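You operate a simulated robot arm through the tools that you are given. There is no shell and no other tool. Be economical: measure what you need, move in short steps, check, and stop when the job is done.

You run a simulated robot arm. Do the job below in one go: nothing can be reset, and whatever is moved stays where it is left.

Task
Brush the shoe on the bench, then polish its toe cap.
Fine: brush, cloth and tin lid go back; shut the shoe-care box. A coat counts when it lies all over at full strength: go over it till it gets no stronger. What is to be rubbed or washed off counts as gone when no trace of it is left.
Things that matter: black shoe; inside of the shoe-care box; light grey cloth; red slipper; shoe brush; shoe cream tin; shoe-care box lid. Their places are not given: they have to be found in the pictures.

The check looks at the end state, three seconds after you hand in, the way a careful person would. Anything else that was tipped, shoved, dropped, spilled or broken makes it a failure. A push-on lid holds only when it is set on centred and level and pressed home; a screw cap is set on level and turned clockwise until tight. Flat cloth is picked up by pressing the open fingertips on it (5 to 10 N) and closing them slowly along it; thin cloth reads only 2 to 8 mm in the jaws.

Robot
A 7-joint arm with a two-finger parallel gripper, fixed in place. Base frame: the origin is at the foot of the arm, x ahead of it, y to its left, z up; the work surface is at about z = 0.45. Units: m, degrees, N and s.
With the tool pointing down near the work surface it reaches from about 0.1 to 0.7 m from the base axis. Its first joint turns from -166.0 to 166.0 degrees. Payload 1.57 kg.
The TCP is the grasp point between the finger pads, 0.03 m short of the fingertips. In the tool frame z runs along the fingers and y along their closing line. The gripper opens to 0.11 m. The fingers are 0.024 m wide and 0.012 m thick; the gripper's body (0.048 by 0.112 m) begins 0.078 m behind the TCP.
Orientation is that of the tool frame in the base frame, as a unit quaternion [x, y, z, w]. With the fingers straight down and closing along the base's y, the tool's x points along the base's -x, its y along +y and its z along -z.

Tools
- The arm moves only by the tool drive_tool. Its argument "commands" is a list of rows, each an object of numbers (a shift or turn left out is 0, a gripper value left out holds the last): "dx", "dy", "dz": the shift along the tool's x, y, z in m; "wx", "wy", "wz": the turn, a rotation vector about the tool's x, y, z in degrees; "grip": the opening, from 0 (shut) to 1 (fully open). In form: [{"dx": .., "dy": .., "dz": .., "wx": .., "wy": .., "wz": .., "grip": ..}, ...]. A call has 1 to 20 rows; each row is the pose to reach, as a shift and turn from the pose commanded when the call began, along the tool's axes at that moment. Rows are played at 5 a second. More than 0.05 m and 8.6 degrees between two rows, or a gripper value outside its range, and nothing of the call is played. Where a pose cannot be reached the arm comes as near as it can. A force on the tool above 70 N (or 10 N above the force at the start of the call, whichever is more), or a blocked arm, ends the call early, and 0.2 s more pass. Each finger travels about 0.045 m/s and halts on what it meets, pressing with about 24 N; the grip force reading is that of the motor and also rises with nothing between the fingers. The clock runs only during rows and for 0.2 s after the last one: add rows that repeat a pose to give the fingers time. The reply holds the time, the measured pose of the TCP, the force on the tool along the base axes, the opening and the grip force, in the units named above and with some noise, with the torque about the TCP (base axes, N m) and any sound that the robot's microphone picked up.
- Cameras (640 x 400 px; columns grow to the right, rows downward): "scene" is fixed at [0.2182, -0.5016, 1.0987]; the picture's right is [0.77, -0.64, 0.00], its down [-0.34, -0.41, -0.85] and it looks along [0.54, 0.65, -0.53] (base axes); focal length 269 px, centre (320, 200). "wrist" rides on the gripper at [0.07, 0.016, -0.141] in the tool frame; the picture's right is [-0.23, 0.97, 0.00], its down [-0.86, -0.20, -0.48] and it looks along [-0.47, -0.11, 0.88] (tool axes); focal length 222 px, centre (320, 200).
- camera(camera): a new picture of that camera. No time passes.
- move_column(by): slides the trunk up (or, below 0, down) by that many m; the arm rides with it, the base frame stays. It gives what a move gives, with no picture.
- measure_at(camera, pixels): for up to 12 pixels [column, row] of the newest picture of that camera ("zoom" is the newest enlarged one), the place [x, y, z] in the base frame of the surface seen there, good to about 0.003 m. No time passes.
- inspect(camera, box): a new picture of the part [left, top, right, bottom] of that camera's present view, enlarged. No time passes.
- hand_in(): hands the job in; it is judged then, once.

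Work in short steps. Measure before you move; look again where a grasp or a placing could have gone wrong, and mend it. You have 80 turns and 54 pictures in all, those below and enlarged ones among them. Open the gripper and draw the arm clear of the work before you hand the job in, unless the task says otherwise; then end with one line.

The tools are called as a command line: name --argument value ..., lists and objects as JSON in quotes. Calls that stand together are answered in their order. drive_tool: Moves the arm, as the interface text tells. Its arguments: {"type":"object","properties":{"commands":{"type":"array","items":{"type":"object","properties":{"dx":{"type":"number"},"dy":{"type":"number"},"dz":{"type":"number"},"wx":{"type":"number"},"wy":{"type":"number"},"wz":{"type":"number"},"grip":{"type":"number"}}}}},"required":["commands"]} The other tools are called the same way: move_column (by) slides the trunk up or down; camera (camera) takes a picture; measure_at (camera, pixels) gives the place of the surface under pixels of a picture; inspect (camera, box) takes an enlarged picture of a part of a camera's view; hand_in () hands the job in.

At the start:

```text
time_s: 0.0
ee_pos: [0.5305, 0.1661, 0.9017]
ee_rot: [0.0, 1.0, 0.0, 0.0]
force: [0.8, -0.6, -0.1]
ft_torque: [0.0, -0.01, 0.04]
width: 0.11
finger_force: 0.0
trunk travel left (down, up): [-0.4, 0.19]
```

scene: 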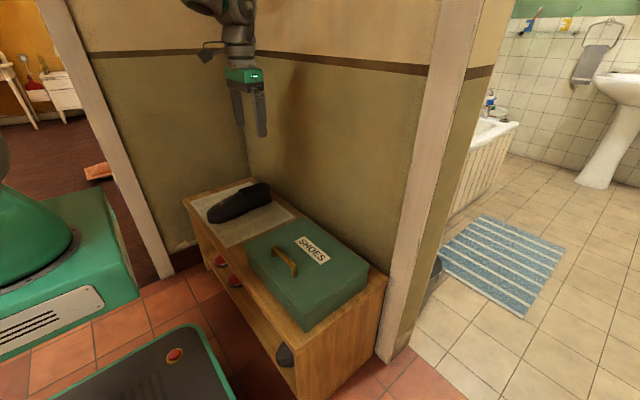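
wrist: 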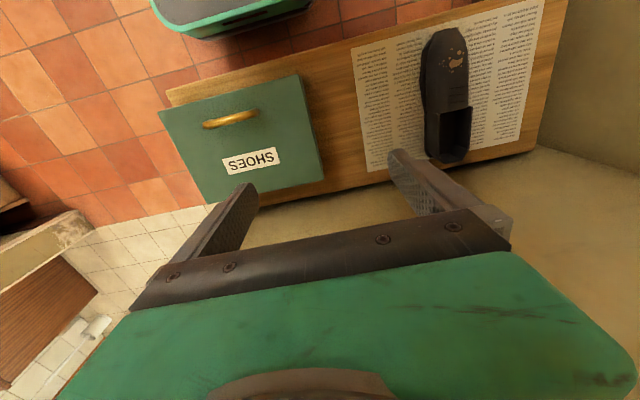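

The pictures show a bench with the black shoe on newspaper (scene 240,203) and the closed green box (scene 305,270). I'll enlarge both and measure.

inspect --camera "scene" --box '[170, 160, 410, 390]'

inspect --camera "wrist" --box '[150, 0, 570, 220]'

measure_at --camera "wrist" --pixels '[[160, 112], [299, 74], [325, 180], [205, 203], [207, 124], [231, 119], [255, 113], [445, 30], [448, 160], [447, 110], [345, 100], [455, 85]]'

measure_at --camera "scene" --pixels '[[247, 253], [311, 208], [371, 268], [306, 331], [276, 252], [285, 260], [295, 272], [215, 215], [265, 190], [240, 260], [284, 350], [235, 280]]'

```text
1.74 times, centred on (290, 275) of scene
```

zoom: 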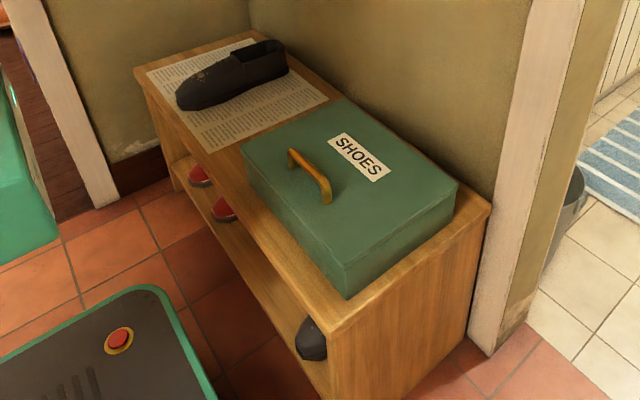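

```text
1.52 times, centred on (360, 110) of wrist
```

zoom: 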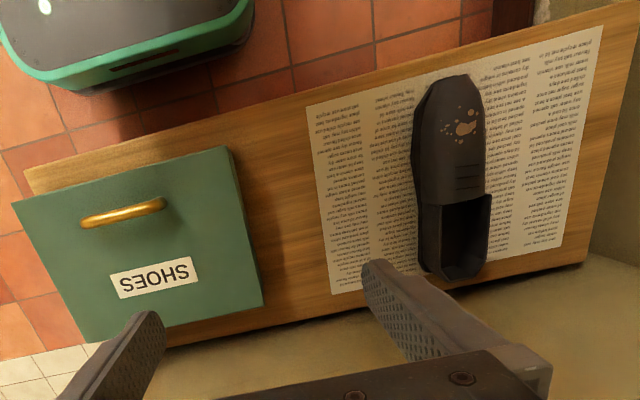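

```text
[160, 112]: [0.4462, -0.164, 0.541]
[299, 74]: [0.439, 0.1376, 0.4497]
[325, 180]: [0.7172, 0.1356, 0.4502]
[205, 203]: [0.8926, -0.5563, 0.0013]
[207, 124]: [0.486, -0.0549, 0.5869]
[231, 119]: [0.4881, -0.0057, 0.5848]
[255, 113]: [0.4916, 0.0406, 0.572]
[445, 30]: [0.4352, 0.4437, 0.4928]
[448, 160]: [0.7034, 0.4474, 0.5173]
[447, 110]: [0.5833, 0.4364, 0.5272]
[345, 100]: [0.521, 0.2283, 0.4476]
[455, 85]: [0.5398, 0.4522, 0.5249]
```

```text
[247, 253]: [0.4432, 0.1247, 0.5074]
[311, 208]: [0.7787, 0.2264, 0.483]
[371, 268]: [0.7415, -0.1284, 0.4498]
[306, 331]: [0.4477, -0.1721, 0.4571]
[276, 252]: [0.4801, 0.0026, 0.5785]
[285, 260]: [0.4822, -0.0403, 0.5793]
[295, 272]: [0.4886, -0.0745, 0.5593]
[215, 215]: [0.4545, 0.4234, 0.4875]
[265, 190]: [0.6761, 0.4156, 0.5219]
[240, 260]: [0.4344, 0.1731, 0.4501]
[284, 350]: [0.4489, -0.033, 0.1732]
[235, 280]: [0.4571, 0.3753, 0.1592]
```

The box measures about x 0.44–0.71, y −0.16–0.13, with its top at z 0.54 and the handle along y at x≈0.487, near the front edge, so the lid is probably hinged at the back. I'll turn the tool 90° and go above the handle.

drive_tool --commands '[{"dx": 0.004, "dy": -0.015, "dz": 0.017, "wz": 7.5, "grip": 1}, {"dx": 0.007, "dy": -0.03, "dz": 0.033, "wz": 15}, {"dx": 0.011, "dy": -0.045, "dz": 0.05, "wz": 22.5}, {"dx": 0.014, "dy": -0.06, "dz": 0.067, "wz": 30}, {"dx": 0.018, "dy": -0.075, "dz": 0.083, "wz": 37.5}, {"dx": 0.022, "dy": -0.09, "dz": 0.1, "wz": 45}, {"dx": 0.025, "dy": -0.105, "dz": 0.117, "wz": 52.5}, {"dx": 0.029, "dy": -0.12, "dz": 0.133, "wz": 60}, {"dx": 0.032, "dy": -0.135, "dz": 0.15, "wz": 67.5}, {"dx": 0.036, "dy": -0.15, "dz": 0.167, "wz": 75}, {"dx": 0.04, "dy": -0.165, "dz": 0.183, "wz": 82.5}, {"dx": 0.0435, "dy": -0.181, "dz": 0.2, "wz": 90}, {"dx": 0.0435, "dy": -0.181, "dz": 0.2, "wz": 90}]'

camera --camera "wrist"

```text
time_s: 2.8
ee_pos: [0.4874, -0.0163, 0.7011]
ee_rot: [0.708, 0.706, 0.0, 0.0]
force: [0.3, -0.7, -0.4]
ft_torque: [-0.03, -0.02, 0.02]
width: 0.1099
finger_force: 0.1
trunk travel left (down, up): [-0.4, 0.19]
```

```text
49 pictures are left
```

wrist: 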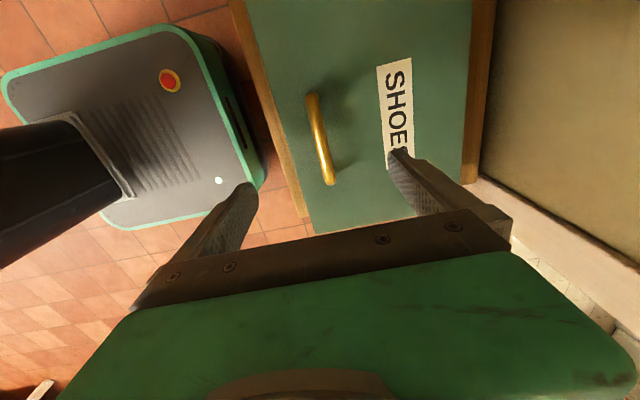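

The handle runs from (313,95) to (330,183) in the wrist view. I'll measure it and the lid's edges.

measure_at --camera "wrist" --pixels '[[313, 97], [320, 130], [324, 155], [330, 181], [306, 215], [250, 10], [465, 20], [463, 165], [480, 100], [290, 180]]'

```text
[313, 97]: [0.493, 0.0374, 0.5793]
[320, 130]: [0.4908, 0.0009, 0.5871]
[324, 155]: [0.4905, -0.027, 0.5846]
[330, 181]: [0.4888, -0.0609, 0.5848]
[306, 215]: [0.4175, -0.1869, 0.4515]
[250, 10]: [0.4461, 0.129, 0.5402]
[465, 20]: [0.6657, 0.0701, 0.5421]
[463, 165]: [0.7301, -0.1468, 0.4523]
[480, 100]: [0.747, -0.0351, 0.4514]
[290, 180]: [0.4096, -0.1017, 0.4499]
```

The handle is centred at (0.490, −0.014) with its top at z 0.586. I'll descend to z 0.576 and close on it.

drive_tool --commands '[{"dy": 0.003, "dz": 0.04, "grip": 1}, {"dy": 0.003, "dz": 0.08}, {"dy": 0.003, "dz": 0.11}, {"dy": 0.003, "dz": 0.125}, {"dy": 0.003, "dz": 0.125}, {"dy": 0.003, "dz": 0.125, "grip": 0}, {"dy": 0.003, "dz": 0.125}, {"dy": 0.003, "dz": 0.125}, {"dy": 0.003, "dz": 0.125}, {"dy": 0.003, "dz": 0.125}, {"dy": 0.003, "dz": 0.125}, {"dy": 0.003, "dz": 0.125}, {"dy": 0.003, "dz": 0.125}]'

```text
time_s: 5.6
ee_pos: [0.4899, -0.0148, 0.5768]
ee_rot: [0.707, 0.707, -0.001, 0.0]
force: [-8.0, 0.4, 0.3]
ft_torque: [0.02, -0.01, 0.02]
width: 0.0155
finger_force: 31.4
trunk travel left (down, up): [-0.4, 0.19]
```

The handle is gripped at 15 mm. I'll lift a little to tell whether the lid is hinged or loose.

drive_tool --commands '[{"dz": -0.005}, {"dz": -0.01}, {"dz": -0.015}, {"dz": -0.02}, {"dz": -0.02}]'

camera --camera "scene"

```text
time_s: 6.8
ee_pos: [0.4961, -0.0146, 0.5976]
ee_rot: [0.706, 0.708, 0.003, 0.002]
force: [25.8, 11.7, -11.2]
ft_torque: [0.22, -0.01, -0.01]
width: 0.0157
finger_force: 31.2
trunk travel left (down, up): [-0.4, 0.19]
```

```text
48 pictures are left
```

scene: 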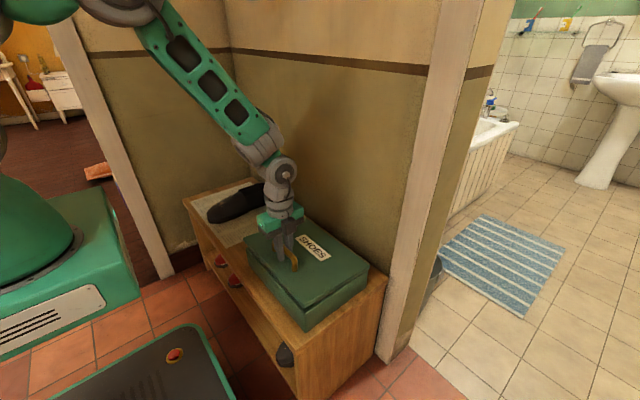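

The TCP was pulled +6 mm in x over a 21 mm lift, so the lid is hinged at the back. I'll measure the back edge and the seam to set the hinge axis.

inspect --camera "scene" --box '[230, 200, 390, 340]'

measure_at --camera "scene" --pixels '[[364, 269], [362, 275], [358, 271], [335, 246], [305, 320], [304, 310], [364, 284]]'

```text
2.86 times, centred on (310, 270) of scene
```

zoom: 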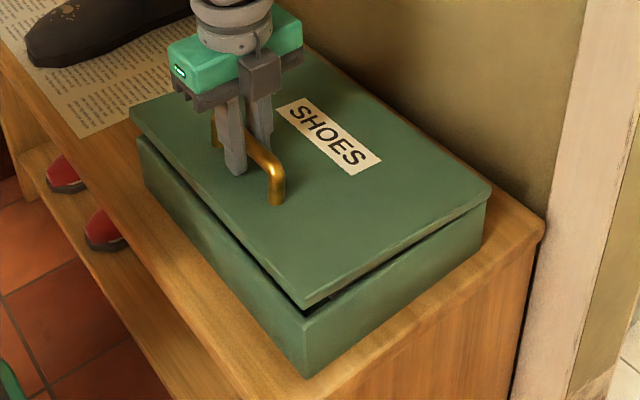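

```text
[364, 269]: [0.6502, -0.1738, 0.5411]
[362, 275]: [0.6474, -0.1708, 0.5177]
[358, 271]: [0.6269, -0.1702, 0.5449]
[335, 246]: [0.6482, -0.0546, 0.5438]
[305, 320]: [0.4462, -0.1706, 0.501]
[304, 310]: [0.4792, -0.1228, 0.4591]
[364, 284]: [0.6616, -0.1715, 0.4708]
```

The lid is a thin plate hinged near x≈0.665, z≈0.53. I'll carry the handle along that arc to about 47° and let the bar turn in the fingers.

drive_tool --commands '[{"dy": 0.007, "dz": -0.0013}, {"dy": 0.012, "dz": -0.012}, {"dy": 0.0177, "dz": -0.024}, {"dy": 0.0245, "dz": -0.0348}, {"dy": 0.0317, "dz": -0.0451, "wx": -1}, {"dy": 0.04, "dz": -0.0548, "wx": -2}, {"dy": 0.0484, "dz": -0.0639, "wx": -3}, {"dy": 0.058, "dz": -0.0725, "wx": -4}, {"dy": 0.0676, "dz": -0.0803, "wx": -5}, {"dy": 0.078, "dz": -0.0875, "wx": -5.5}, {"dy": 0.0889, "dz": -0.0938, "wx": -6}, {"dy": 0.0889, "dz": -0.0938, "wx": -6}]'

camera --camera "scene"

```text
time_s: 9.4
ee_pos: [0.5803, -0.0159, 0.6919]
ee_rot: [0.707, 0.705, 0.038, 0.038]
force: [-11.8, 3.0, 18.1]
ft_torque: [-0.12, -0.03, 0.07]
width: 0.0158
finger_force: 31.2
trunk travel left (down, up): [-0.4, 0.19]
```

```text
46 pictures are left
```

scene: 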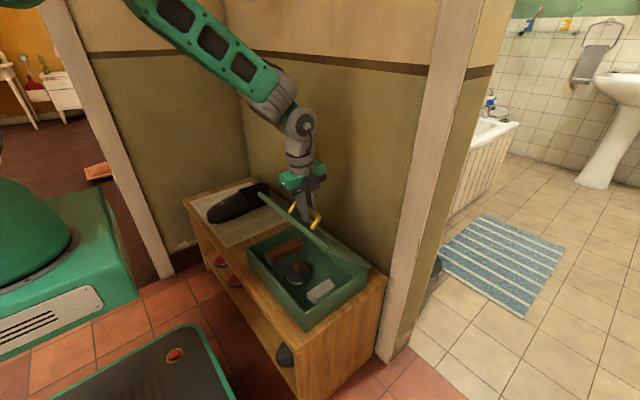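

The lid follows well and the brush, tin and cloth show inside the box. I'll continue the arc past vertical.

drive_tool --commands '[{"dy": 0.012, "dz": -0.0045, "wx": -0.5}, {"dy": 0.024, "dz": -0.008, "wx": -1}, {"dy": 0.0362, "dz": -0.0108, "wx": -2}, {"dy": 0.0487, "dz": -0.0126, "wx": -2.5}, {"dy": 0.0613, "dz": -0.0135, "wx": -3}, {"dy": 0.0739, "dz": -0.0136, "wx": -4}, {"dy": 0.0865, "dz": -0.0128, "wx": -5}, {"dy": 0.0991, "dz": -0.0112, "wx": -6}, {"dy": 0.1114, "dz": -0.0086, "wx": -6}, {"dy": 0.1235, "dz": -0.0053, "wx": -6}, {"dy": 0.1355, "dz": -0.001, "wx": -6}, {"dy": 0.1471, "dz": 0.0041, "wx": -6}, {"dy": 0.1471, "dz": 0.0041, "wx": -6}]'

inspect --camera "scene" --box '[230, 150, 400, 340]'

```text
time_s: 12.2
ee_pos: [0.7273, -0.0164, 0.7049]
ee_rot: [0.703, 0.703, 0.076, 0.076]
force: [8.1, 6.8, 25.4]
ft_torque: [-0.1, 0.04, -0.05]
width: 0.0159
finger_force: 31.4
trunk travel left (down, up): [-0.4, 0.19]
```

```text
2.11 times, centred on (315, 245) of scene
```

zoom: 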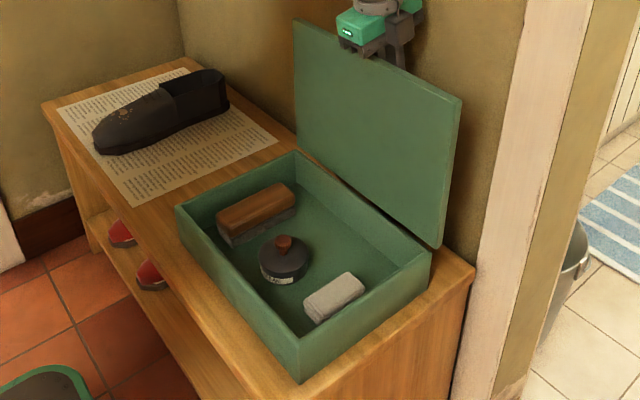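

The lid is at about 95°. I'll measure the wall behind it, the lid edges and the tools inside the box before releasing.

measure_at --camera "zoom" --pixels '[[485, 150], [260, 60], [460, 98], [440, 243], [295, 25], [225, 218], [292, 188], [285, 240], [262, 262], [308, 258], [330, 300], [362, 285]]'

```text
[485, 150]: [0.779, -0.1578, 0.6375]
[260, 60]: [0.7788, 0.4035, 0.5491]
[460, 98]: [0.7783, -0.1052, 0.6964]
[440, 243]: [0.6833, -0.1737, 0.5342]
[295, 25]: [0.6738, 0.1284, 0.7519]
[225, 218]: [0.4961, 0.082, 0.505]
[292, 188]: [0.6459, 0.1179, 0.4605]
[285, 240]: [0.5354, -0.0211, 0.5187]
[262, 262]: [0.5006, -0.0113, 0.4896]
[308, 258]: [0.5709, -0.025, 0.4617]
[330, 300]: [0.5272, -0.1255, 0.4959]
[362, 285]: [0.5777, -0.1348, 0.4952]
```

The wall is at x=0.779. I'll straighten the tool slightly, open a little so the finger doesn't press the lid, and slide straight up off the bar.

drive_tool --commands '[{"wx": 2}, {"wx": 4}, {"wx": 4, "grip": 0.25}, {"wx": 4}, {"wx": 4}, {"wx": 4, "dy": 0.004, "dz": -0.0196}, {"wx": 4, "dy": 0.0083, "dz": -0.039}, {"wx": 4, "dy": 0.0125, "dz": -0.0587}, {"wx": 4, "dy": 0.0146, "dz": -0.0685}, {"wx": 4, "dy": 0.0146, "dz": -0.0685}]'

inspect --camera "scene" --box '[230, 130, 400, 340]'

```text
time_s: 14.4
ee_pos: [0.7257, -0.0168, 0.7719]
ee_rot: [0.706, 0.705, 0.049, 0.049]
force: [-0.2, -0.1, 0.2]
ft_torque: [-0.05, 0.04, 0.0]
width: 0.0275
finger_force: 0.0
trunk travel left (down, up): [-0.4, 0.19]
```

```text
1.90 times, centred on (315, 235) of scene
```

zoom: 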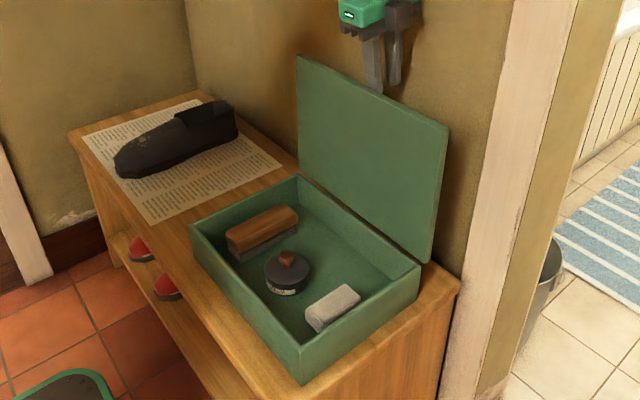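

The lid stays open against its rest. I'll go up, then back over the box, straightening the tool.

drive_tool --commands '[{"dy": 0.0028, "dz": -0.02}, {"dy": 0.0056, "dz": -0.0396}, {"dy": -0.03, "dz": -0.0446, "wx": 2}, {"dy": -0.066, "dz": -0.05, "wx": 4}, {"dy": -0.1, "dz": -0.0546, "wx": 6}, {"dy": -0.137, "dz": -0.06, "wx": 8}, {"dy": -0.1727, "dz": -0.0646, "wx": 8}, {"dy": -0.1727, "dz": -0.0646, "wx": 8}]'

```text
time_s: 16.2
ee_pos: [0.5453, -0.0155, 0.8115]
ee_rot: [0.707, 0.707, -0.001, 0.0]
force: [-0.1, -0.2, -0.4]
ft_torque: [0.02, 0.0, 0.01]
width: 0.0274
finger_force: 0.0
trunk travel left (down, up): [-0.4, 0.19]
```

Now I'll turn −90° so the fingers close along y and look down into the box.

drive_tool --commands '[{"wz": -8, "grip": 1}, {"wz": -16}, {"wz": -24}, {"wz": -32}, {"wz": -40}, {"wz": -48}, {"wz": -56}, {"wz": -64}, {"wz": -72}, {"wz": -80}, {"wz": -88}, {"wz": -90}, {"wz": -90}]'

camera --camera "wrist"

```text
time_s: 19.0
ee_pos: [0.5457, -0.0161, 0.8124]
ee_rot: [0.0, 1.0, 0.0, 0.0]
force: [-0.3, -0.6, 0.2]
ft_torque: [0.03, -0.02, 0.03]
width: 0.1101
finger_force: 0.0
trunk travel left (down, up): [-0.4, 0.19]
```

```text
43 pictures are left
```

wrist: 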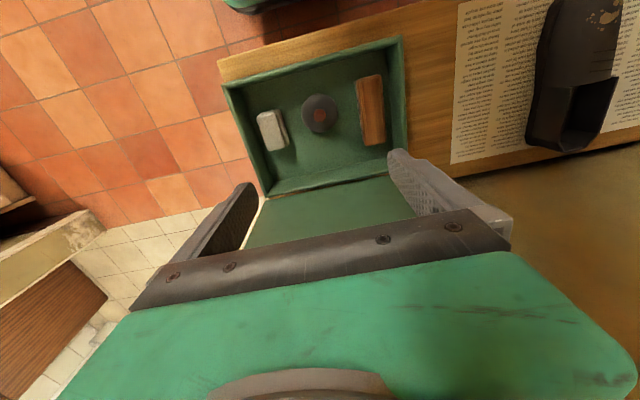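

All three items are visible: cloth (272,130), tin (320,113), brush (371,110). I'll enlarge and measure them.

inspect --camera "wrist" --box '[215, 30, 425, 200]'

measure_at --camera "wrist" --pixels '[[357, 80], [380, 76], [385, 142], [366, 145], [371, 110], [320, 113], [304, 113], [336, 113], [321, 98], [258, 118], [286, 145], [400, 120]]'

```text
2.35 times, centred on (320, 115) of wrist
```

zoom: 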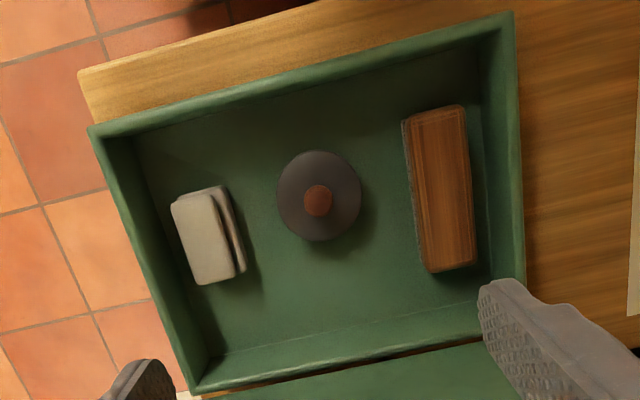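

```text
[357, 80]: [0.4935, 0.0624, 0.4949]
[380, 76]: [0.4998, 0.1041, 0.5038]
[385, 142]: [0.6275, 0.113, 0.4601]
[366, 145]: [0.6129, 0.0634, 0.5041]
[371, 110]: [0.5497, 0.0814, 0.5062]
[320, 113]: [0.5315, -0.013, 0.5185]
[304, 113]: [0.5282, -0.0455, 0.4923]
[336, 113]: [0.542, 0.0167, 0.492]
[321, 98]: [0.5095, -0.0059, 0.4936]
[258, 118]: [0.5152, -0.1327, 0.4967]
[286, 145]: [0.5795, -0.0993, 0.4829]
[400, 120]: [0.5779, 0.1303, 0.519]
```

The brush spans roughly x 0.494–0.615, y 0.062–0.107, close to the box side wall. I'll move above it for a closer look.

drive_tool --commands '[{"dx": -0.003, "dy": 0.033, "dz": 0.03, "grip": 0.6}, {"dx": -0.006, "dy": 0.066, "dz": 0.06}, {"dx": -0.0093, "dy": 0.1, "dz": 0.1}, {"dx": -0.0093, "dy": 0.1, "dz": 0.15}, {"dx": -0.0093, "dy": 0.1, "dz": 0.15}]'

camera --camera "wrist"

```text
refused: row 3 steps farther than a row can; nothing moved
```

```text
41 pictures are left
```

wrist: 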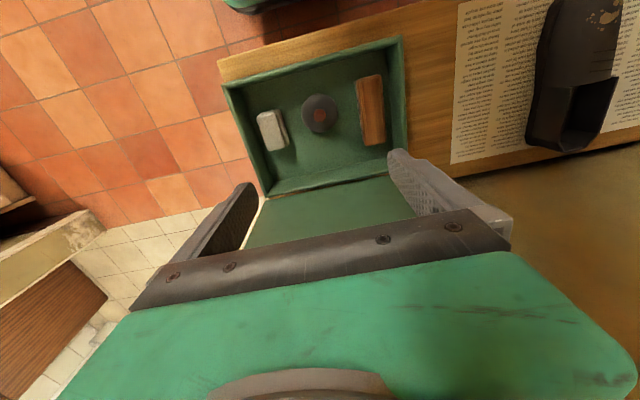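

The third step was too long and was refused; nothing moved. I'll repeat it with smaller steps.

drive_tool --commands '[{"dx": -0.002, "dy": 0.025, "dz": 0.03, "grip": 0.6}, {"dx": -0.004, "dy": 0.05, "dz": 0.06}, {"dx": -0.006, "dy": 0.075, "dz": 0.09}, {"dx": -0.0093, "dy": 0.1, "dz": 0.12}, {"dx": -0.0093, "dy": 0.1, "dz": 0.15}, {"dx": -0.0093, "dy": 0.1, "dz": 0.15}]'

camera --camera "wrist"

```text
time_s: 20.4
ee_pos: [0.5534, 0.0821, 0.663]
ee_rot: [0.0, 1.0, -0.001, 0.0]
force: [0.7, -1.3, 0.3]
ft_torque: [-0.01, 0.02, -0.01]
width: 0.0659
finger_force: 0.1
trunk travel left (down, up): [-0.4, 0.19]
```

```text
40 pictures are left
```

wrist: 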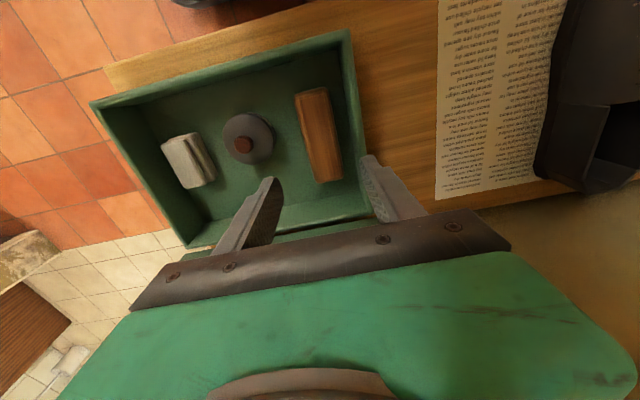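

A closer view. I'll measure the brush edges and the inner wall.

measure_at --camera "wrist" --pixels '[[297, 97], [326, 89], [340, 176], [317, 181], [335, 140], [307, 145], [346, 90], [357, 140], [340, 45], [321, 120], [350, 120], [362, 120]]'

```text
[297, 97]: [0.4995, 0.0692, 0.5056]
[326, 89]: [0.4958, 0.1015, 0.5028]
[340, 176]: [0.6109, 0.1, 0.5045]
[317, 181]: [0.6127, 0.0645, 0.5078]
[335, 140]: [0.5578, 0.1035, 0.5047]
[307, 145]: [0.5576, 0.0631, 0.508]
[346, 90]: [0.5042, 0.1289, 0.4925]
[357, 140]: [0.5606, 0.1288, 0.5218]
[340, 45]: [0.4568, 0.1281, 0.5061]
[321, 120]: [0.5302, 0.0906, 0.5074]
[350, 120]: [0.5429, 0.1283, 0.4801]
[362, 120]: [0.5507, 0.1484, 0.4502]
```

The brush centre is (0.554, 0.084) with its top at 0.507, and the inner wall is at y≈0.128. I'll descend with a 54 mm opening and grip the wooden part.

drive_tool --commands '[{"dy": 0.002, "dz": 0.04, "grip": 0.49}, {"dy": 0.002, "dz": 0.08}, {"dy": 0.002, "dz": 0.11}, {"dy": 0.002, "dz": 0.13}, {"dy": 0.002, "dz": 0.146}, {"dy": 0.002, "dz": 0.146}, {"dy": 0.002, "dz": 0.146, "grip": 0.2}, {"dy": 0.002, "dz": 0.146}, {"dy": 0.002, "dz": 0.146}, {"dy": 0.002, "dz": 0.146}, {"dy": 0.002, "dz": 0.146}]'

```text
time_s: 22.8
ee_pos: [0.5547, 0.0857, 0.5163]
ee_rot: [0.0, 1.0, 0.001, -0.001]
force: [0.0, -0.1, -0.5]
ft_torque: [0.05, 0.01, 0.01]
width: 0.0444
finger_force: 23.8
trunk travel left (down, up): [-0.4, 0.19]
```

Gripped at 44 mm. I'll set full grip, lift clear of the box and look.

drive_tool --commands '[{"grip": 0}, {"dz": -0.03}, {"dz": -0.07}, {"dz": -0.11}, {"dz": -0.15}, {"dz": -0.15}]'

camera --camera "scene"

measure_at --camera "scene" --pixels '[[230, 205], [240, 203], [250, 200]]'

```text
time_s: 24.2
ee_pos: [0.5563, 0.0868, 0.666]
ee_rot: [0.0, 1.0, 0.0, 0.0]
force: [-0.5, 0.0, -0.6]
ft_torque: [-0.02, 0.01, 0.01]
width: 0.044
finger_force: 23.6
trunk travel left (down, up): [-0.4, 0.19]
```

```text
39 pictures are left
```

scene: 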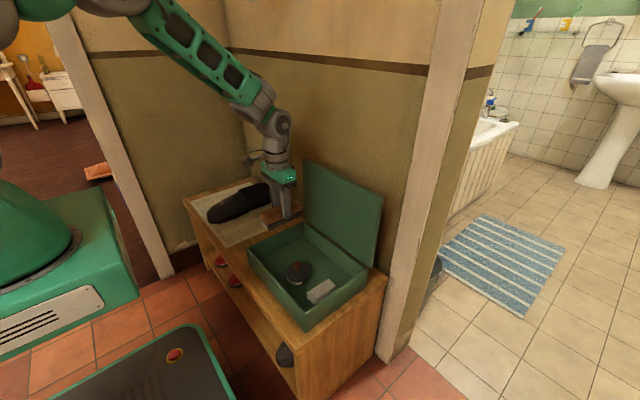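

```text
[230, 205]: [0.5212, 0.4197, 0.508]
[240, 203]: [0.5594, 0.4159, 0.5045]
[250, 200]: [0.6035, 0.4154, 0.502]
```

The brush is held. I'll carry it over to the shoe, above it, and look with the wrist camera.

drive_tool --commands '[{"dx": 0.004, "dy": 0.04, "dz": -0.02}, {"dx": 0.009, "dy": 0.08, "dz": -0.02}, {"dx": 0.014, "dy": 0.12, "dz": -0.02}, {"dx": 0.018, "dy": 0.16, "dz": -0.02}, {"dx": 0.022, "dy": 0.2, "dz": -0.02}, {"dx": 0.027, "dy": 0.24, "dz": -0.02}, {"dx": 0.031, "dy": 0.28, "dz": -0.02}, {"dx": 0.035, "dy": 0.32, "dz": -0.02}, {"dx": 0.035, "dy": 0.335, "dz": -0.02}, {"dx": 0.035, "dy": 0.335, "dz": -0.02}]'

camera --camera "wrist"

```text
time_s: 26.4
ee_pos: [0.5219, 0.4201, 0.6825]
ee_rot: [-0.001, 1.0, 0.0, 0.0]
force: [0.6, 0.4, -1.1]
ft_torque: [-0.01, 0.0, -0.01]
width: 0.0442
finger_force: 24.1
trunk travel left (down, up): [-0.4, 0.19]
```

```text
38 pictures are left
```

wrist: 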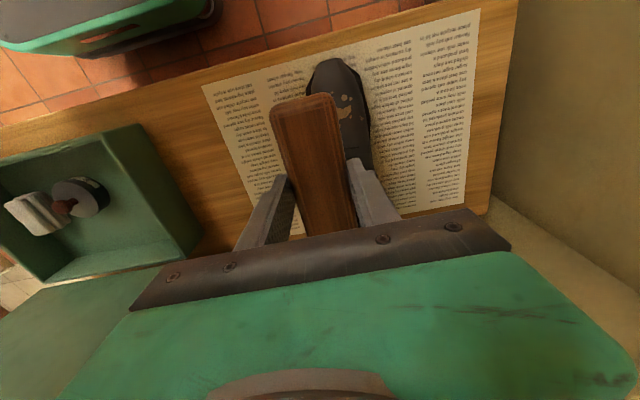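

The brush is held straight and the shoe shows below it with specks around (345,105). I'll enlarge and measure the shoe's toe and edges.

inspect --camera "wrist" --box '[270, 40, 410, 190]'

measure_at --camera "wrist" --pixels '[[328, 58], [316, 70], [355, 72], [345, 80], [340, 98], [350, 98], [362, 98], [350, 120], [368, 120], [360, 150], [312, 85], [330, 75]]'

measure_at --camera "scene" --pixels '[[209, 216], [215, 210], [220, 205], [225, 218], [230, 200], [235, 208], [240, 196], [245, 206], [222, 212], [240, 214], [260, 205], [225, 200]]'

```text
2.67 times, centred on (340, 115) of wrist
```

zoom: 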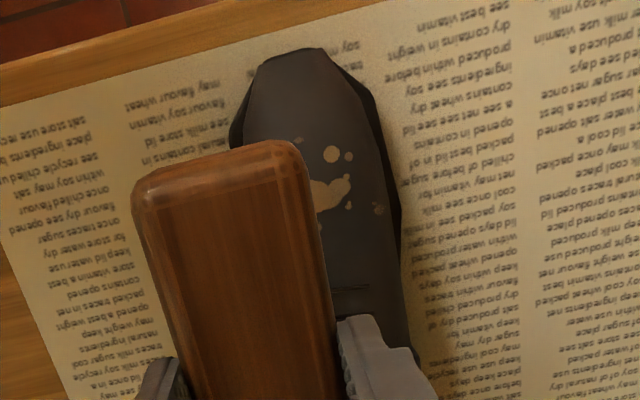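

```text
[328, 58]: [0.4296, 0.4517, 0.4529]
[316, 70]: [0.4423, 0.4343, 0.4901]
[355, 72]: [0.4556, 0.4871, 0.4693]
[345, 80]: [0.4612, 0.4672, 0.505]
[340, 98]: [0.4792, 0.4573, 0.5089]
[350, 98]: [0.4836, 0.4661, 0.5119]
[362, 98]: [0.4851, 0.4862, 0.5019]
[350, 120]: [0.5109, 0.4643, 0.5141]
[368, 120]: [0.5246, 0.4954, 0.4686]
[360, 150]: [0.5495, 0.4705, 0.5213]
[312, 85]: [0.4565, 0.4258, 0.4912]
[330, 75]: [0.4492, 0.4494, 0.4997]
```

```text
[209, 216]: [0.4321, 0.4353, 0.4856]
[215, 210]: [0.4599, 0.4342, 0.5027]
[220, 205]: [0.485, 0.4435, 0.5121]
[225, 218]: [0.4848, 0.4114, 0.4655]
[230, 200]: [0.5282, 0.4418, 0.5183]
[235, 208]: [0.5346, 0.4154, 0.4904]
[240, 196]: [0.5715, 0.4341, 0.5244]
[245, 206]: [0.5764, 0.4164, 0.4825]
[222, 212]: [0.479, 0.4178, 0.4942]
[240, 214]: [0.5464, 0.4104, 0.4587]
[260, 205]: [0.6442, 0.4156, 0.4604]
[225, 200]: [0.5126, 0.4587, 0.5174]
```

The shoe's toe is at (0.43, 0.452) and its top rises about 11° toward the heel. I'll tilt the brush 11° nose-down and position it just above the specks.

drive_tool --commands '[{"dx": 0.01, "dy": 0.008, "dz": 0.02, "wy": -3}, {"dx": 0.02, "dy": 0.016, "dz": 0.045, "wy": -6}, {"dx": 0.03, "dy": 0.024, "dz": 0.07, "wy": -9}, {"dx": 0.038, "dy": 0.032, "dz": 0.09, "wy": -11}, {"dx": 0.038, "dy": 0.032, "dz": 0.09, "wy": -11}]'

inspect --camera "scene" --box '[180, 140, 310, 240]'

```text
time_s: 27.6
ee_pos: [0.4839, 0.453, 0.5941]
ee_rot: [0.0, 0.995, 0.0, 0.096]
force: [-0.5, -0.3, -2.0]
ft_torque: [0.03, 0.01, -0.01]
width: 0.0444
finger_force: 24.4
trunk travel left (down, up): [-0.4, 0.19]
```

```text
4.00 times, centred on (245, 190) of scene
```

zoom: 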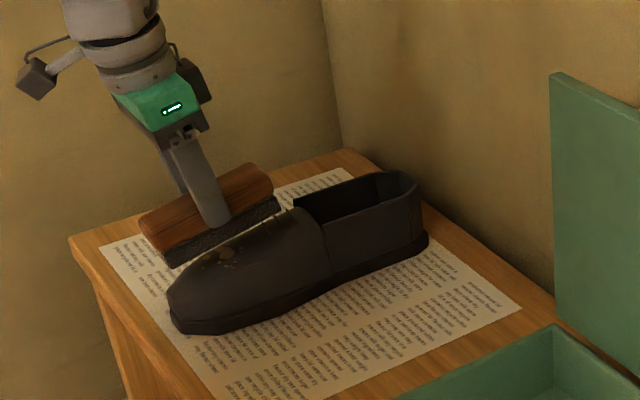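

The tilt matches the shoe slope. I'll lower along the tool axis until contact force shows.

drive_tool --commands '[{"dz": 0.01}, {"dz": 0.018}, {"dz": 0.022}, {"dz": 0.025}, {"dz": 0.028}, {"dz": 0.028}]'

```text
time_s: 29.0
ee_pos: [0.4893, 0.4533, 0.5686]
ee_rot: [-0.001, 0.995, 0.0, 0.095]
force: [-0.3, -0.1, -0.6]
ft_torque: [0.0, 0.01, 0.01]
width: 0.0443
finger_force: 24.1
trunk travel left (down, up): [-0.4, 0.19]
```

drive_tool --commands '[{"dz": 0.002}, {"dz": 0.004}, {"dz": 0.006}, {"dz": 0.008}, {"dz": 0.008}]'

```text
time_s: 30.2
ee_pos: [0.4892, 0.4536, 0.5604]
ee_rot: [0.0, 0.995, 0.0, 0.096]
force: [-13.0, -0.8, 11.7]
ft_torque: [-0.05, 0.12, -0.03]
width: 0.0443
finger_force: 24.2
trunk travel left (down, up): [-0.4, 0.19]
```

Contact is about 12 N. I'll ease off slightly and brush with gentle strokes along x and across y.

drive_tool --commands '[{"dz": -0.003}, {"dx": 0.015, "dz": -0.003}, {"dx": -0.015, "dz": -0.003}, {"dx": 0.015, "dz": -0.003}, {"dx": -0.015, "dz": -0.003}, {"dx": 0, "dy": 0.012, "dz": -0.003}, {"dx": 0.015, "dy": 0.02, "dz": -0.002}, {"dx": -0.015, "dy": 0.02, "dz": -0.002}, {"dx": 0.015, "dy": 0.02, "dz": -0.002}, {"dx": -0.015, "dy": 0.02, "dz": -0.002}, {"dy": 0, "dz": -0.003}, {"dx": 0.015, "dy": -0.02, "dz": -0.002}, {"dx": -0.015, "dy": -0.02, "dz": -0.002}, {"dx": 0.015, "dy": -0.02, "dz": -0.002}, {"dx": -0.015, "dy": -0.02, "dz": -0.002}, {"dx": 0, "dy": -0.02, "dz": -0.02}, {"dx": 0.0, "dy": -0.05, "dz": -0.05}, {"dx": 0.0, "dy": -0.08, "dz": -0.08}, {"dx": 0.0, "dy": -0.08, "dz": -0.08}]'

inspect --camera "wrist" --box '[250, 20, 510, 200]'

```text
time_s: 34.2
ee_pos: [0.4727, 0.3729, 0.6396]
ee_rot: [0.0, 0.995, -0.001, 0.095]
force: [0.3, -0.1, -1.4]
ft_torque: [0.03, 0.05, -0.02]
width: 0.0442
finger_force: 24.3
trunk travel left (down, up): [-0.4, 0.19]
```

```text
2.22 times, centred on (380, 110) of wrist
```

zoom: 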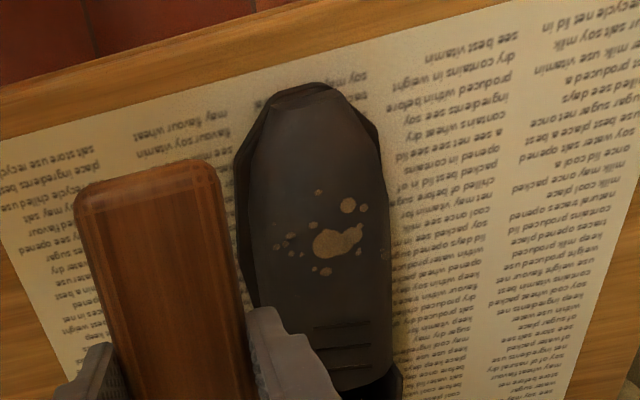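

The specks remain, fainter at the sides. I'll measure where they lie so I can press right on them.

measure_at --camera "zoom" --pixels '[[335, 242], [348, 205], [325, 272], [290, 237], [385, 253], [318, 192], [310, 90], [245, 190], [385, 190], [278, 247]]'

```text
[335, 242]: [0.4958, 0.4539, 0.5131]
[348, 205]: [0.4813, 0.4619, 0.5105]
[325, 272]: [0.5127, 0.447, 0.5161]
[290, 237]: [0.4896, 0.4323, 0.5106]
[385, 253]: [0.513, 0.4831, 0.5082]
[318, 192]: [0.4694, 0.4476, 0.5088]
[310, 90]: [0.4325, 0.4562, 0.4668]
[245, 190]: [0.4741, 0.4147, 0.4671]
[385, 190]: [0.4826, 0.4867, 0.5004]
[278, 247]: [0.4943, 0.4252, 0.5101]
```

The specks lie at x 0.469–0.515, y 0.425–0.485, and the shoe hasn't moved. I'll go back and brush with firmer contact, repeating strokes.

drive_tool --commands '[{"dy": 0.03, "dz": 0.03}, {"dy": 0.06, "dz": 0.055}, {"dy": 0.08, "dz": 0.072}, {"dy": 0.08, "dz": 0.079}, {"dx": 0.02, "dy": 0.08, "dz": 0.08}, {"dx": -0.02, "dy": 0.08, "dz": 0.08}, {"dx": 0.02, "dy": 0.08, "dz": 0.08}, {"dx": -0.02, "dy": 0.08, "dz": 0.08}, {"dx": 0.02, "dy": 0.08, "dz": 0.08}, {"dx": -0.02, "dy": 0.08, "dz": 0.08}, {"dx": 0.02, "dy": 0.08, "dz": 0.08}, {"dx": -0.02, "dy": 0.08, "dz": 0.08}, {"dx": 0, "dy": 0.08, "dz": 0.08}]'

```text
time_s: 37.0
ee_pos: [0.4895, 0.4524, 0.5619]
ee_rot: [0.0, 0.995, 0.001, 0.096]
force: [0.1, 0.0, -0.7]
ft_torque: [0.01, 0.0, -0.02]
width: 0.0443
finger_force: 23.6
trunk travel left (down, up): [-0.4, 0.19]
```

Force is zero at this height, so the strokes were not touching. I'll press 2–3 mm deeper.

drive_tool --commands '[{"dz": 0.001}, {"dz": 0.002}, {"dz": 0.003}, {"dz": 0.003}]'

```text
time_s: 38.0
ee_pos: [0.4895, 0.4529, 0.5594]
ee_rot: [0.0, 0.995, 0.002, 0.097]
force: [-5.2, -3.5, 17.9]
ft_torque: [-0.22, 0.48, -0.06]
width: 0.0444
finger_force: 24.0
trunk travel left (down, up): [-0.4, 0.19]
```

Now 18 N of contact. I'll stroke along x at this depth.

drive_tool --commands '[{"dx": 0.01, "dz": -0.0005}, {"dx": 0.02, "dz": -0.0005}, {"dx": 0.005, "dz": -0.0005}, {"dx": -0.01, "dz": -0.0005}, {"dx": -0.02, "dz": -0.0005}, {"dx": 0, "dz": -0.0005}, {"dx": 0.02, "dz": -0.0005}, {"dx": 0, "dz": -0.0005}, {"dx": -0.02, "dz": -0.0005}, {"dx": 0, "dz": -0.0005}, {"dx": 0.02, "dz": -0.0005}, {"dx": 0, "dz": -0.0005}, {"dx": -0.02, "dz": -0.0005}, {"dx": 0, "dz": -0.0005}, {"dx": 0, "dz": -0.0005}]'

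```text
time_s: 41.2
ee_pos: [0.489, 0.4533, 0.559]
ee_rot: [0.001, 0.995, 0.0, 0.096]
force: [0.0, 0.1, -1.3]
ft_torque: [0.0, 0.01, 0.03]
width: 0.0442
finger_force: 24.3
trunk travel left (down, up): [-0.4, 0.19]
```

The force has gone to zero at the same height, so either the brush slid in the grip or the shoe moved. I'll look.

inspect --camera "scene" --box '[180, 140, 310, 240]'

```text
4.00 times, centred on (245, 190) of scene
```

zoom: 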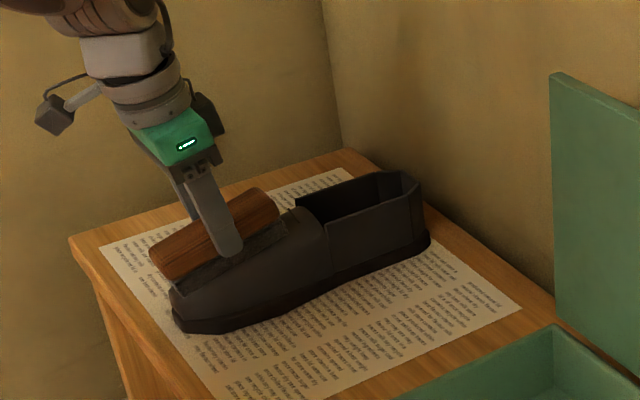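

The shoe is in place; the brush has slipped a little in the grip. I'll lift and check the specks.

drive_tool --commands '[{"dz": -0.02}, {"dy": -0.04, "dz": -0.05}, {"dy": -0.08, "dz": -0.08}, {"dy": -0.08, "dz": -0.08}]'

inspect --camera "wrist" --box '[250, 20, 510, 200]'

```text
time_s: 42.2
ee_pos: [0.4759, 0.3724, 0.6364]
ee_rot: [0.0, 0.995, 0.0, 0.096]
force: [-0.1, 0.4, -1.2]
ft_torque: [0.03, -0.02, 0.0]
width: 0.0444
finger_force: 24.4
trunk travel left (down, up): [-0.4, 0.19]
```

```text
2.22 times, centred on (380, 110) of wrist
```

zoom: 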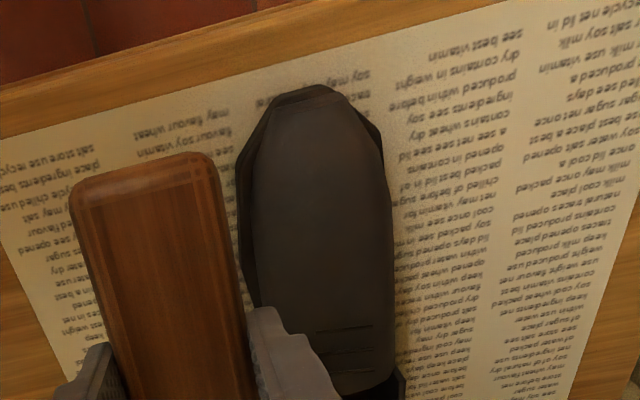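

The top looks clean. I'll zoom harder for remaining traces, and check the shoe's flanks from the scene camera.

inspect --camera "wrist" --box '[340, 50, 430, 180]'

inspect --camera "scene" --box '[195, 170, 285, 235]'

```text
3.08 times, centred on (385, 115) of wrist
```

zoom: 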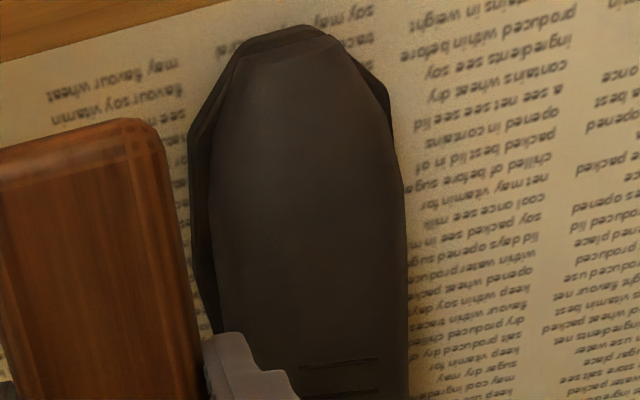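

```text
6.15 times, centred on (240, 202) of scene
```

zoom: 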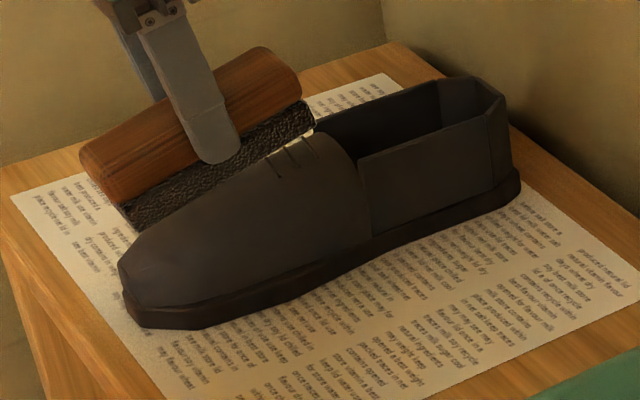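

No traces are left. I'll take the brush back above its place in the box, straightening the tilt.

drive_tool --commands '[{"dx": -0.01, "dy": -0.03, "dz": -0.03, "wy": 2}, {"dx": -0.02, "dy": -0.07, "dz": -0.04, "wy": 4}, {"dx": -0.03, "dy": -0.11, "dz": -0.04, "wy": 6}, {"dx": -0.045, "dy": -0.15, "dz": -0.04, "wy": 8}, {"dx": -0.06, "dy": -0.19, "dz": -0.036, "wy": 10}, {"dx": -0.07, "dy": -0.23, "dz": -0.032, "wy": 11}, {"dx": -0.08, "dy": -0.27, "dz": -0.03, "wy": 11}, {"dx": -0.0862, "dy": -0.287, "dz": -0.029, "wy": 11}, {"dx": -0.0862, "dy": -0.287, "dz": -0.029, "wy": 11}]'

inspect --camera "wrist" --box '[80, 20, 430, 250]'

```text
time_s: 44.2
ee_pos: [0.5549, 0.0854, 0.681]
ee_rot: [0.0, 1.0, 0.001, 0.001]
force: [-0.8, 0.2, -1.1]
ft_torque: [0.01, -0.01, 0.0]
width: 0.0445
finger_force: 23.9
trunk travel left (down, up): [-0.4, 0.19]
```

```text
1.74 times, centred on (255, 135) of wrist
```

zoom: 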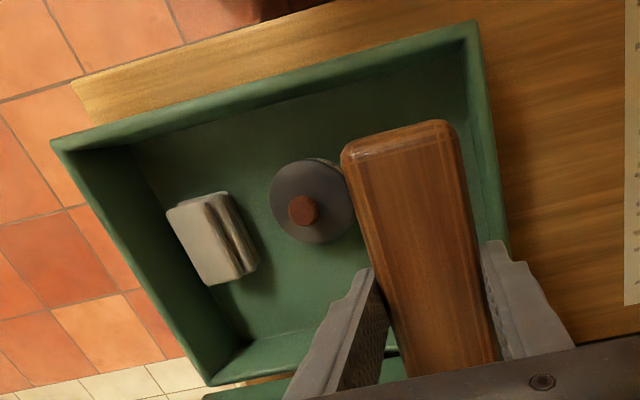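

The brush is above its place. I'll lower it to the box floor, watching the force.

drive_tool --commands '[{"dz": 0.04}, {"dz": 0.08}, {"dz": 0.12}, {"dz": 0.15}, {"dz": 0.16}, {"dz": 0.164}, {"dz": 0.167}, {"dz": 0.167}]'

```text
time_s: 46.0
ee_pos: [0.5536, 0.0855, 0.514]
ee_rot: [0.0, 1.0, 0.0, 0.001]
force: [-0.8, -0.1, 0.0]
ft_torque: [-0.03, 0.06, 0.02]
width: 0.0443
finger_force: 24.2
trunk travel left (down, up): [-0.4, 0.19]
```

Still no contact at z 0.514, so I'll lower on in small steps.

drive_tool --commands '[{"dz": 0.001}, {"dz": 0.002}, {"dz": 0.003}, {"dz": 0.004}, {"dz": 0.004}]'

```text
time_s: 47.2
ee_pos: [0.5543, 0.087, 0.5115]
ee_rot: [0.0, 1.0, 0.0, 0.001]
force: [2.9, 0.7, 10.7]
ft_torque: [0.02, 0.59, -0.02]
width: 0.0445
finger_force: 23.9
trunk travel left (down, up): [-0.4, 0.19]
```

The brush is on the floor. I'll open to 54 mm and rise straight up.

drive_tool --commands '[{"grip": 0.49}, {"grip": 0.49}, {"grip": 0.49}, {"dz": -0.03}, {"dz": -0.07}, {"dz": -0.11}, {"dz": -0.15}, {"dz": -0.19}, {"dy": -0.04, "dz": -0.21}, {"dy": -0.07, "dz": -0.21}, {"dy": -0.09, "dz": -0.21}, {"dy": -0.09, "dz": -0.21}]'

inspect --camera "wrist" --box '[180, 20, 430, 220]'

```text
time_s: 49.8
ee_pos: [0.5518, -0.0036, 0.7192]
ee_rot: [0.001, 1.0, 0.0, 0.0]
force: [-0.3, 0.5, 0.1]
ft_torque: [0.04, 0.0, 0.02]
width: 0.0539
finger_force: 0.0
trunk travel left (down, up): [-0.4, 0.19]
```

```text
2.00 times, centred on (305, 120) of wrist
```

zoom: 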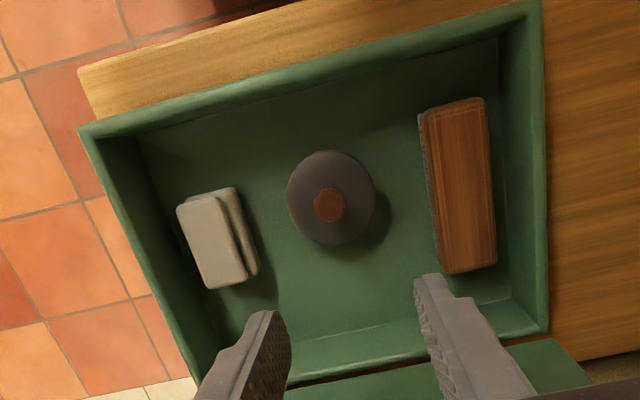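

The brush is back in place. Next are the tin lid's knob (zoom 330,205) and the cloth; I'll measure both.

measure_at --camera "zoom" --pixels '[[330, 204], [317, 204], [344, 204], [330, 190], [289, 195], [373, 195], [333, 152], [330, 243], [180, 208], [236, 190], [255, 272], [210, 287]]'

inspect --camera "scene" --box '[240, 215, 380, 320]'

```text
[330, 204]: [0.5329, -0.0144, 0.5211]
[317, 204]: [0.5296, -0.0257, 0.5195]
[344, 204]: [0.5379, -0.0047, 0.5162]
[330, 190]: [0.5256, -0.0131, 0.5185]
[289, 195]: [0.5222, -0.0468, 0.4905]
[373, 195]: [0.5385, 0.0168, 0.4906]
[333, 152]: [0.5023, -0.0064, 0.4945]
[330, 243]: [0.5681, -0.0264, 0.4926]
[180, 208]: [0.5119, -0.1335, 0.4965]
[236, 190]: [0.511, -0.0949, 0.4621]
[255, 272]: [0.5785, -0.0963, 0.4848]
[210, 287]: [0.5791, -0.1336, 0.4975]
```

```text
3.81 times, centred on (310, 268) of scene
```

zoom: 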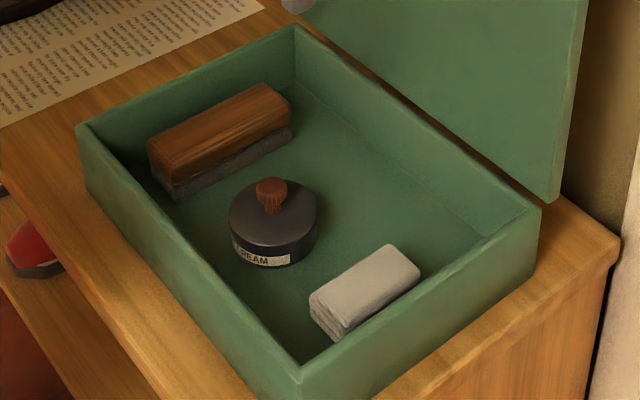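

The tin is centred at (0.536, −0.014) with a knob about 22 mm across and its top at 0.521; the cloth is a folded pad at (0.544, −0.115). I'll grip the knob.

drive_tool --commands '[{"dx": 0.0185, "dy": -0.011, "dz": 0.04, "grip": 0.49}, {"dx": 0.0185, "dy": -0.011, "dz": 0.08}, {"dx": 0.0185, "dy": -0.011, "dz": 0.12}, {"dx": 0.0185, "dy": -0.011, "dz": 0.16}, {"dx": 0.0185, "dy": -0.011, "dz": 0.18}, {"dx": 0.0185, "dy": -0.011, "dz": 0.193}, {"dx": 0.0185, "dy": -0.011, "dz": 0.193}, {"dx": 0.0185, "dy": -0.011, "dz": 0.193, "grip": 0}, {"dx": 0.0185, "dy": -0.011, "dz": 0.193}, {"dx": 0.0185, "dy": -0.011, "dz": 0.193}, {"dx": 0.0185, "dy": -0.011, "dz": 0.193}, {"dx": 0.0185, "dy": -0.011, "dz": 0.193}]'

```text
time_s: 52.4
ee_pos: [0.5332, -0.0146, 0.5283]
ee_rot: [-0.001, 1.0, -0.001, -0.001]
force: [0.0, 0.1, 0.1]
ft_torque: [0.02, 0.01, 0.0]
width: 0.022
finger_force: 23.7
trunk travel left (down, up): [-0.4, 0.19]
heard: snap
```

The knob is gripped at 22 mm and a snap was heard. I'll lift slowly and look.

drive_tool --commands '[{"dz": -0.005}, {"dz": -0.01}, {"dz": -0.015}, {"dz": -0.025}, {"dz": -0.04}, {"dz": -0.06}, {"dz": -0.06}]'

inspect --camera "scene" --box '[240, 195, 380, 320]'

```text
time_s: 54.0
ee_pos: [0.5363, -0.0155, 0.5872]
ee_rot: [0.0, 1.0, 0.0, 0.0]
force: [-0.2, -0.3, -0.8]
ft_torque: [0.01, -0.03, -0.01]
width: 0.0225
finger_force: 24.0
trunk travel left (down, up): [-0.4, 0.19]
```

```text
3.20 times, centred on (310, 258) of scene
```

zoom: 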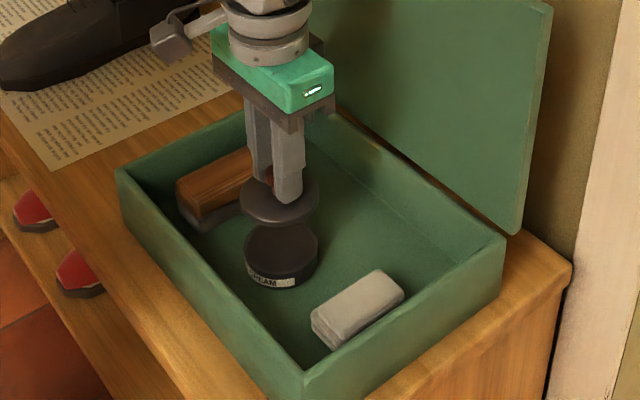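

The lid is off cleanly. I'll carry it over the box wall to the bare bench at about (0.52, 0.195) and lower until near contact.

drive_tool --commands '[{"dz": -0.035}, {"dz": -0.07}, {"dx": 0.004, "dy": 0.045, "dz": -0.07}, {"dx": 0.008, "dy": 0.09, "dz": -0.07}, {"dx": 0.012, "dy": 0.135, "dz": -0.07}, {"dx": 0.015, "dy": 0.18, "dz": -0.07}, {"dx": 0.015, "dy": 0.21, "dz": -0.05}, {"dx": 0.015, "dy": 0.21, "dz": -0.01}, {"dx": 0.015, "dy": 0.21, "dz": 0.03}, {"dx": 0.015, "dy": 0.21, "dz": 0.07}, {"dx": 0.015, "dy": 0.21, "dz": 0.085}, {"dx": 0.015, "dy": 0.21, "dz": 0.085}]'

inspect --camera "scene" --box '[200, 190, 340, 300]'

```text
time_s: 56.6
ee_pos: [0.5211, 0.1959, 0.5023]
ee_rot: [0.0, 1.0, 0.0, 0.0]
force: [0.0, 0.2, -0.2]
ft_torque: [-0.02, 0.0, -0.02]
width: 0.0222
finger_force: 24.1
trunk travel left (down, up): [-0.4, 0.19]
```

```text
3.64 times, centred on (270, 245) of scene
```

zoom: 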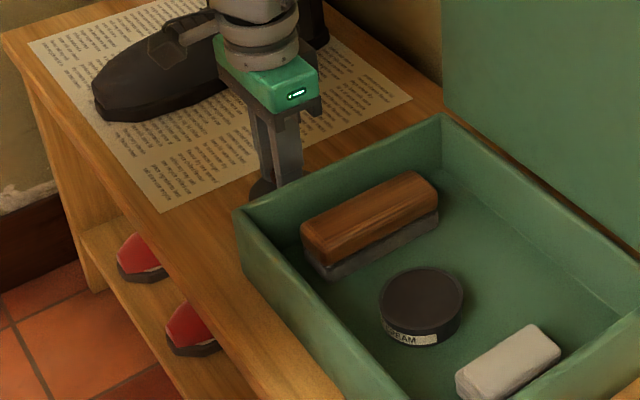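

The lid is close to the bench. I'll lower in small steps until contact.

drive_tool --commands '[{"dz": 0.003}, {"dz": 0.006}, {"dz": 0.009}, {"dz": 0.009}]'

```text
time_s: 57.6
ee_pos: [0.5197, 0.1947, 0.4932]
ee_rot: [0.0, 1.0, 0.001, -0.001]
force: [0.4, -0.7, -0.7]
ft_torque: [-0.05, 0.0, -0.01]
width: 0.0225
finger_force: 24.4
trunk travel left (down, up): [-0.4, 0.19]
```

drive_tool --commands '[{"dz": 0.002}, {"dz": 0.004}, {"dz": 0.006}, {"dz": 0.007}, {"dz": 0.007}]'

```text
time_s: 58.8
ee_pos: [0.5224, 0.1954, 0.4876]
ee_rot: [0.0, 1.0, 0.001, 0.002]
force: [-0.7, -0.3, 27.5]
ft_torque: [0.01, -0.07, 0.03]
width: 0.0222
finger_force: 24.6
trunk travel left (down, up): [-0.4, 0.19]
```

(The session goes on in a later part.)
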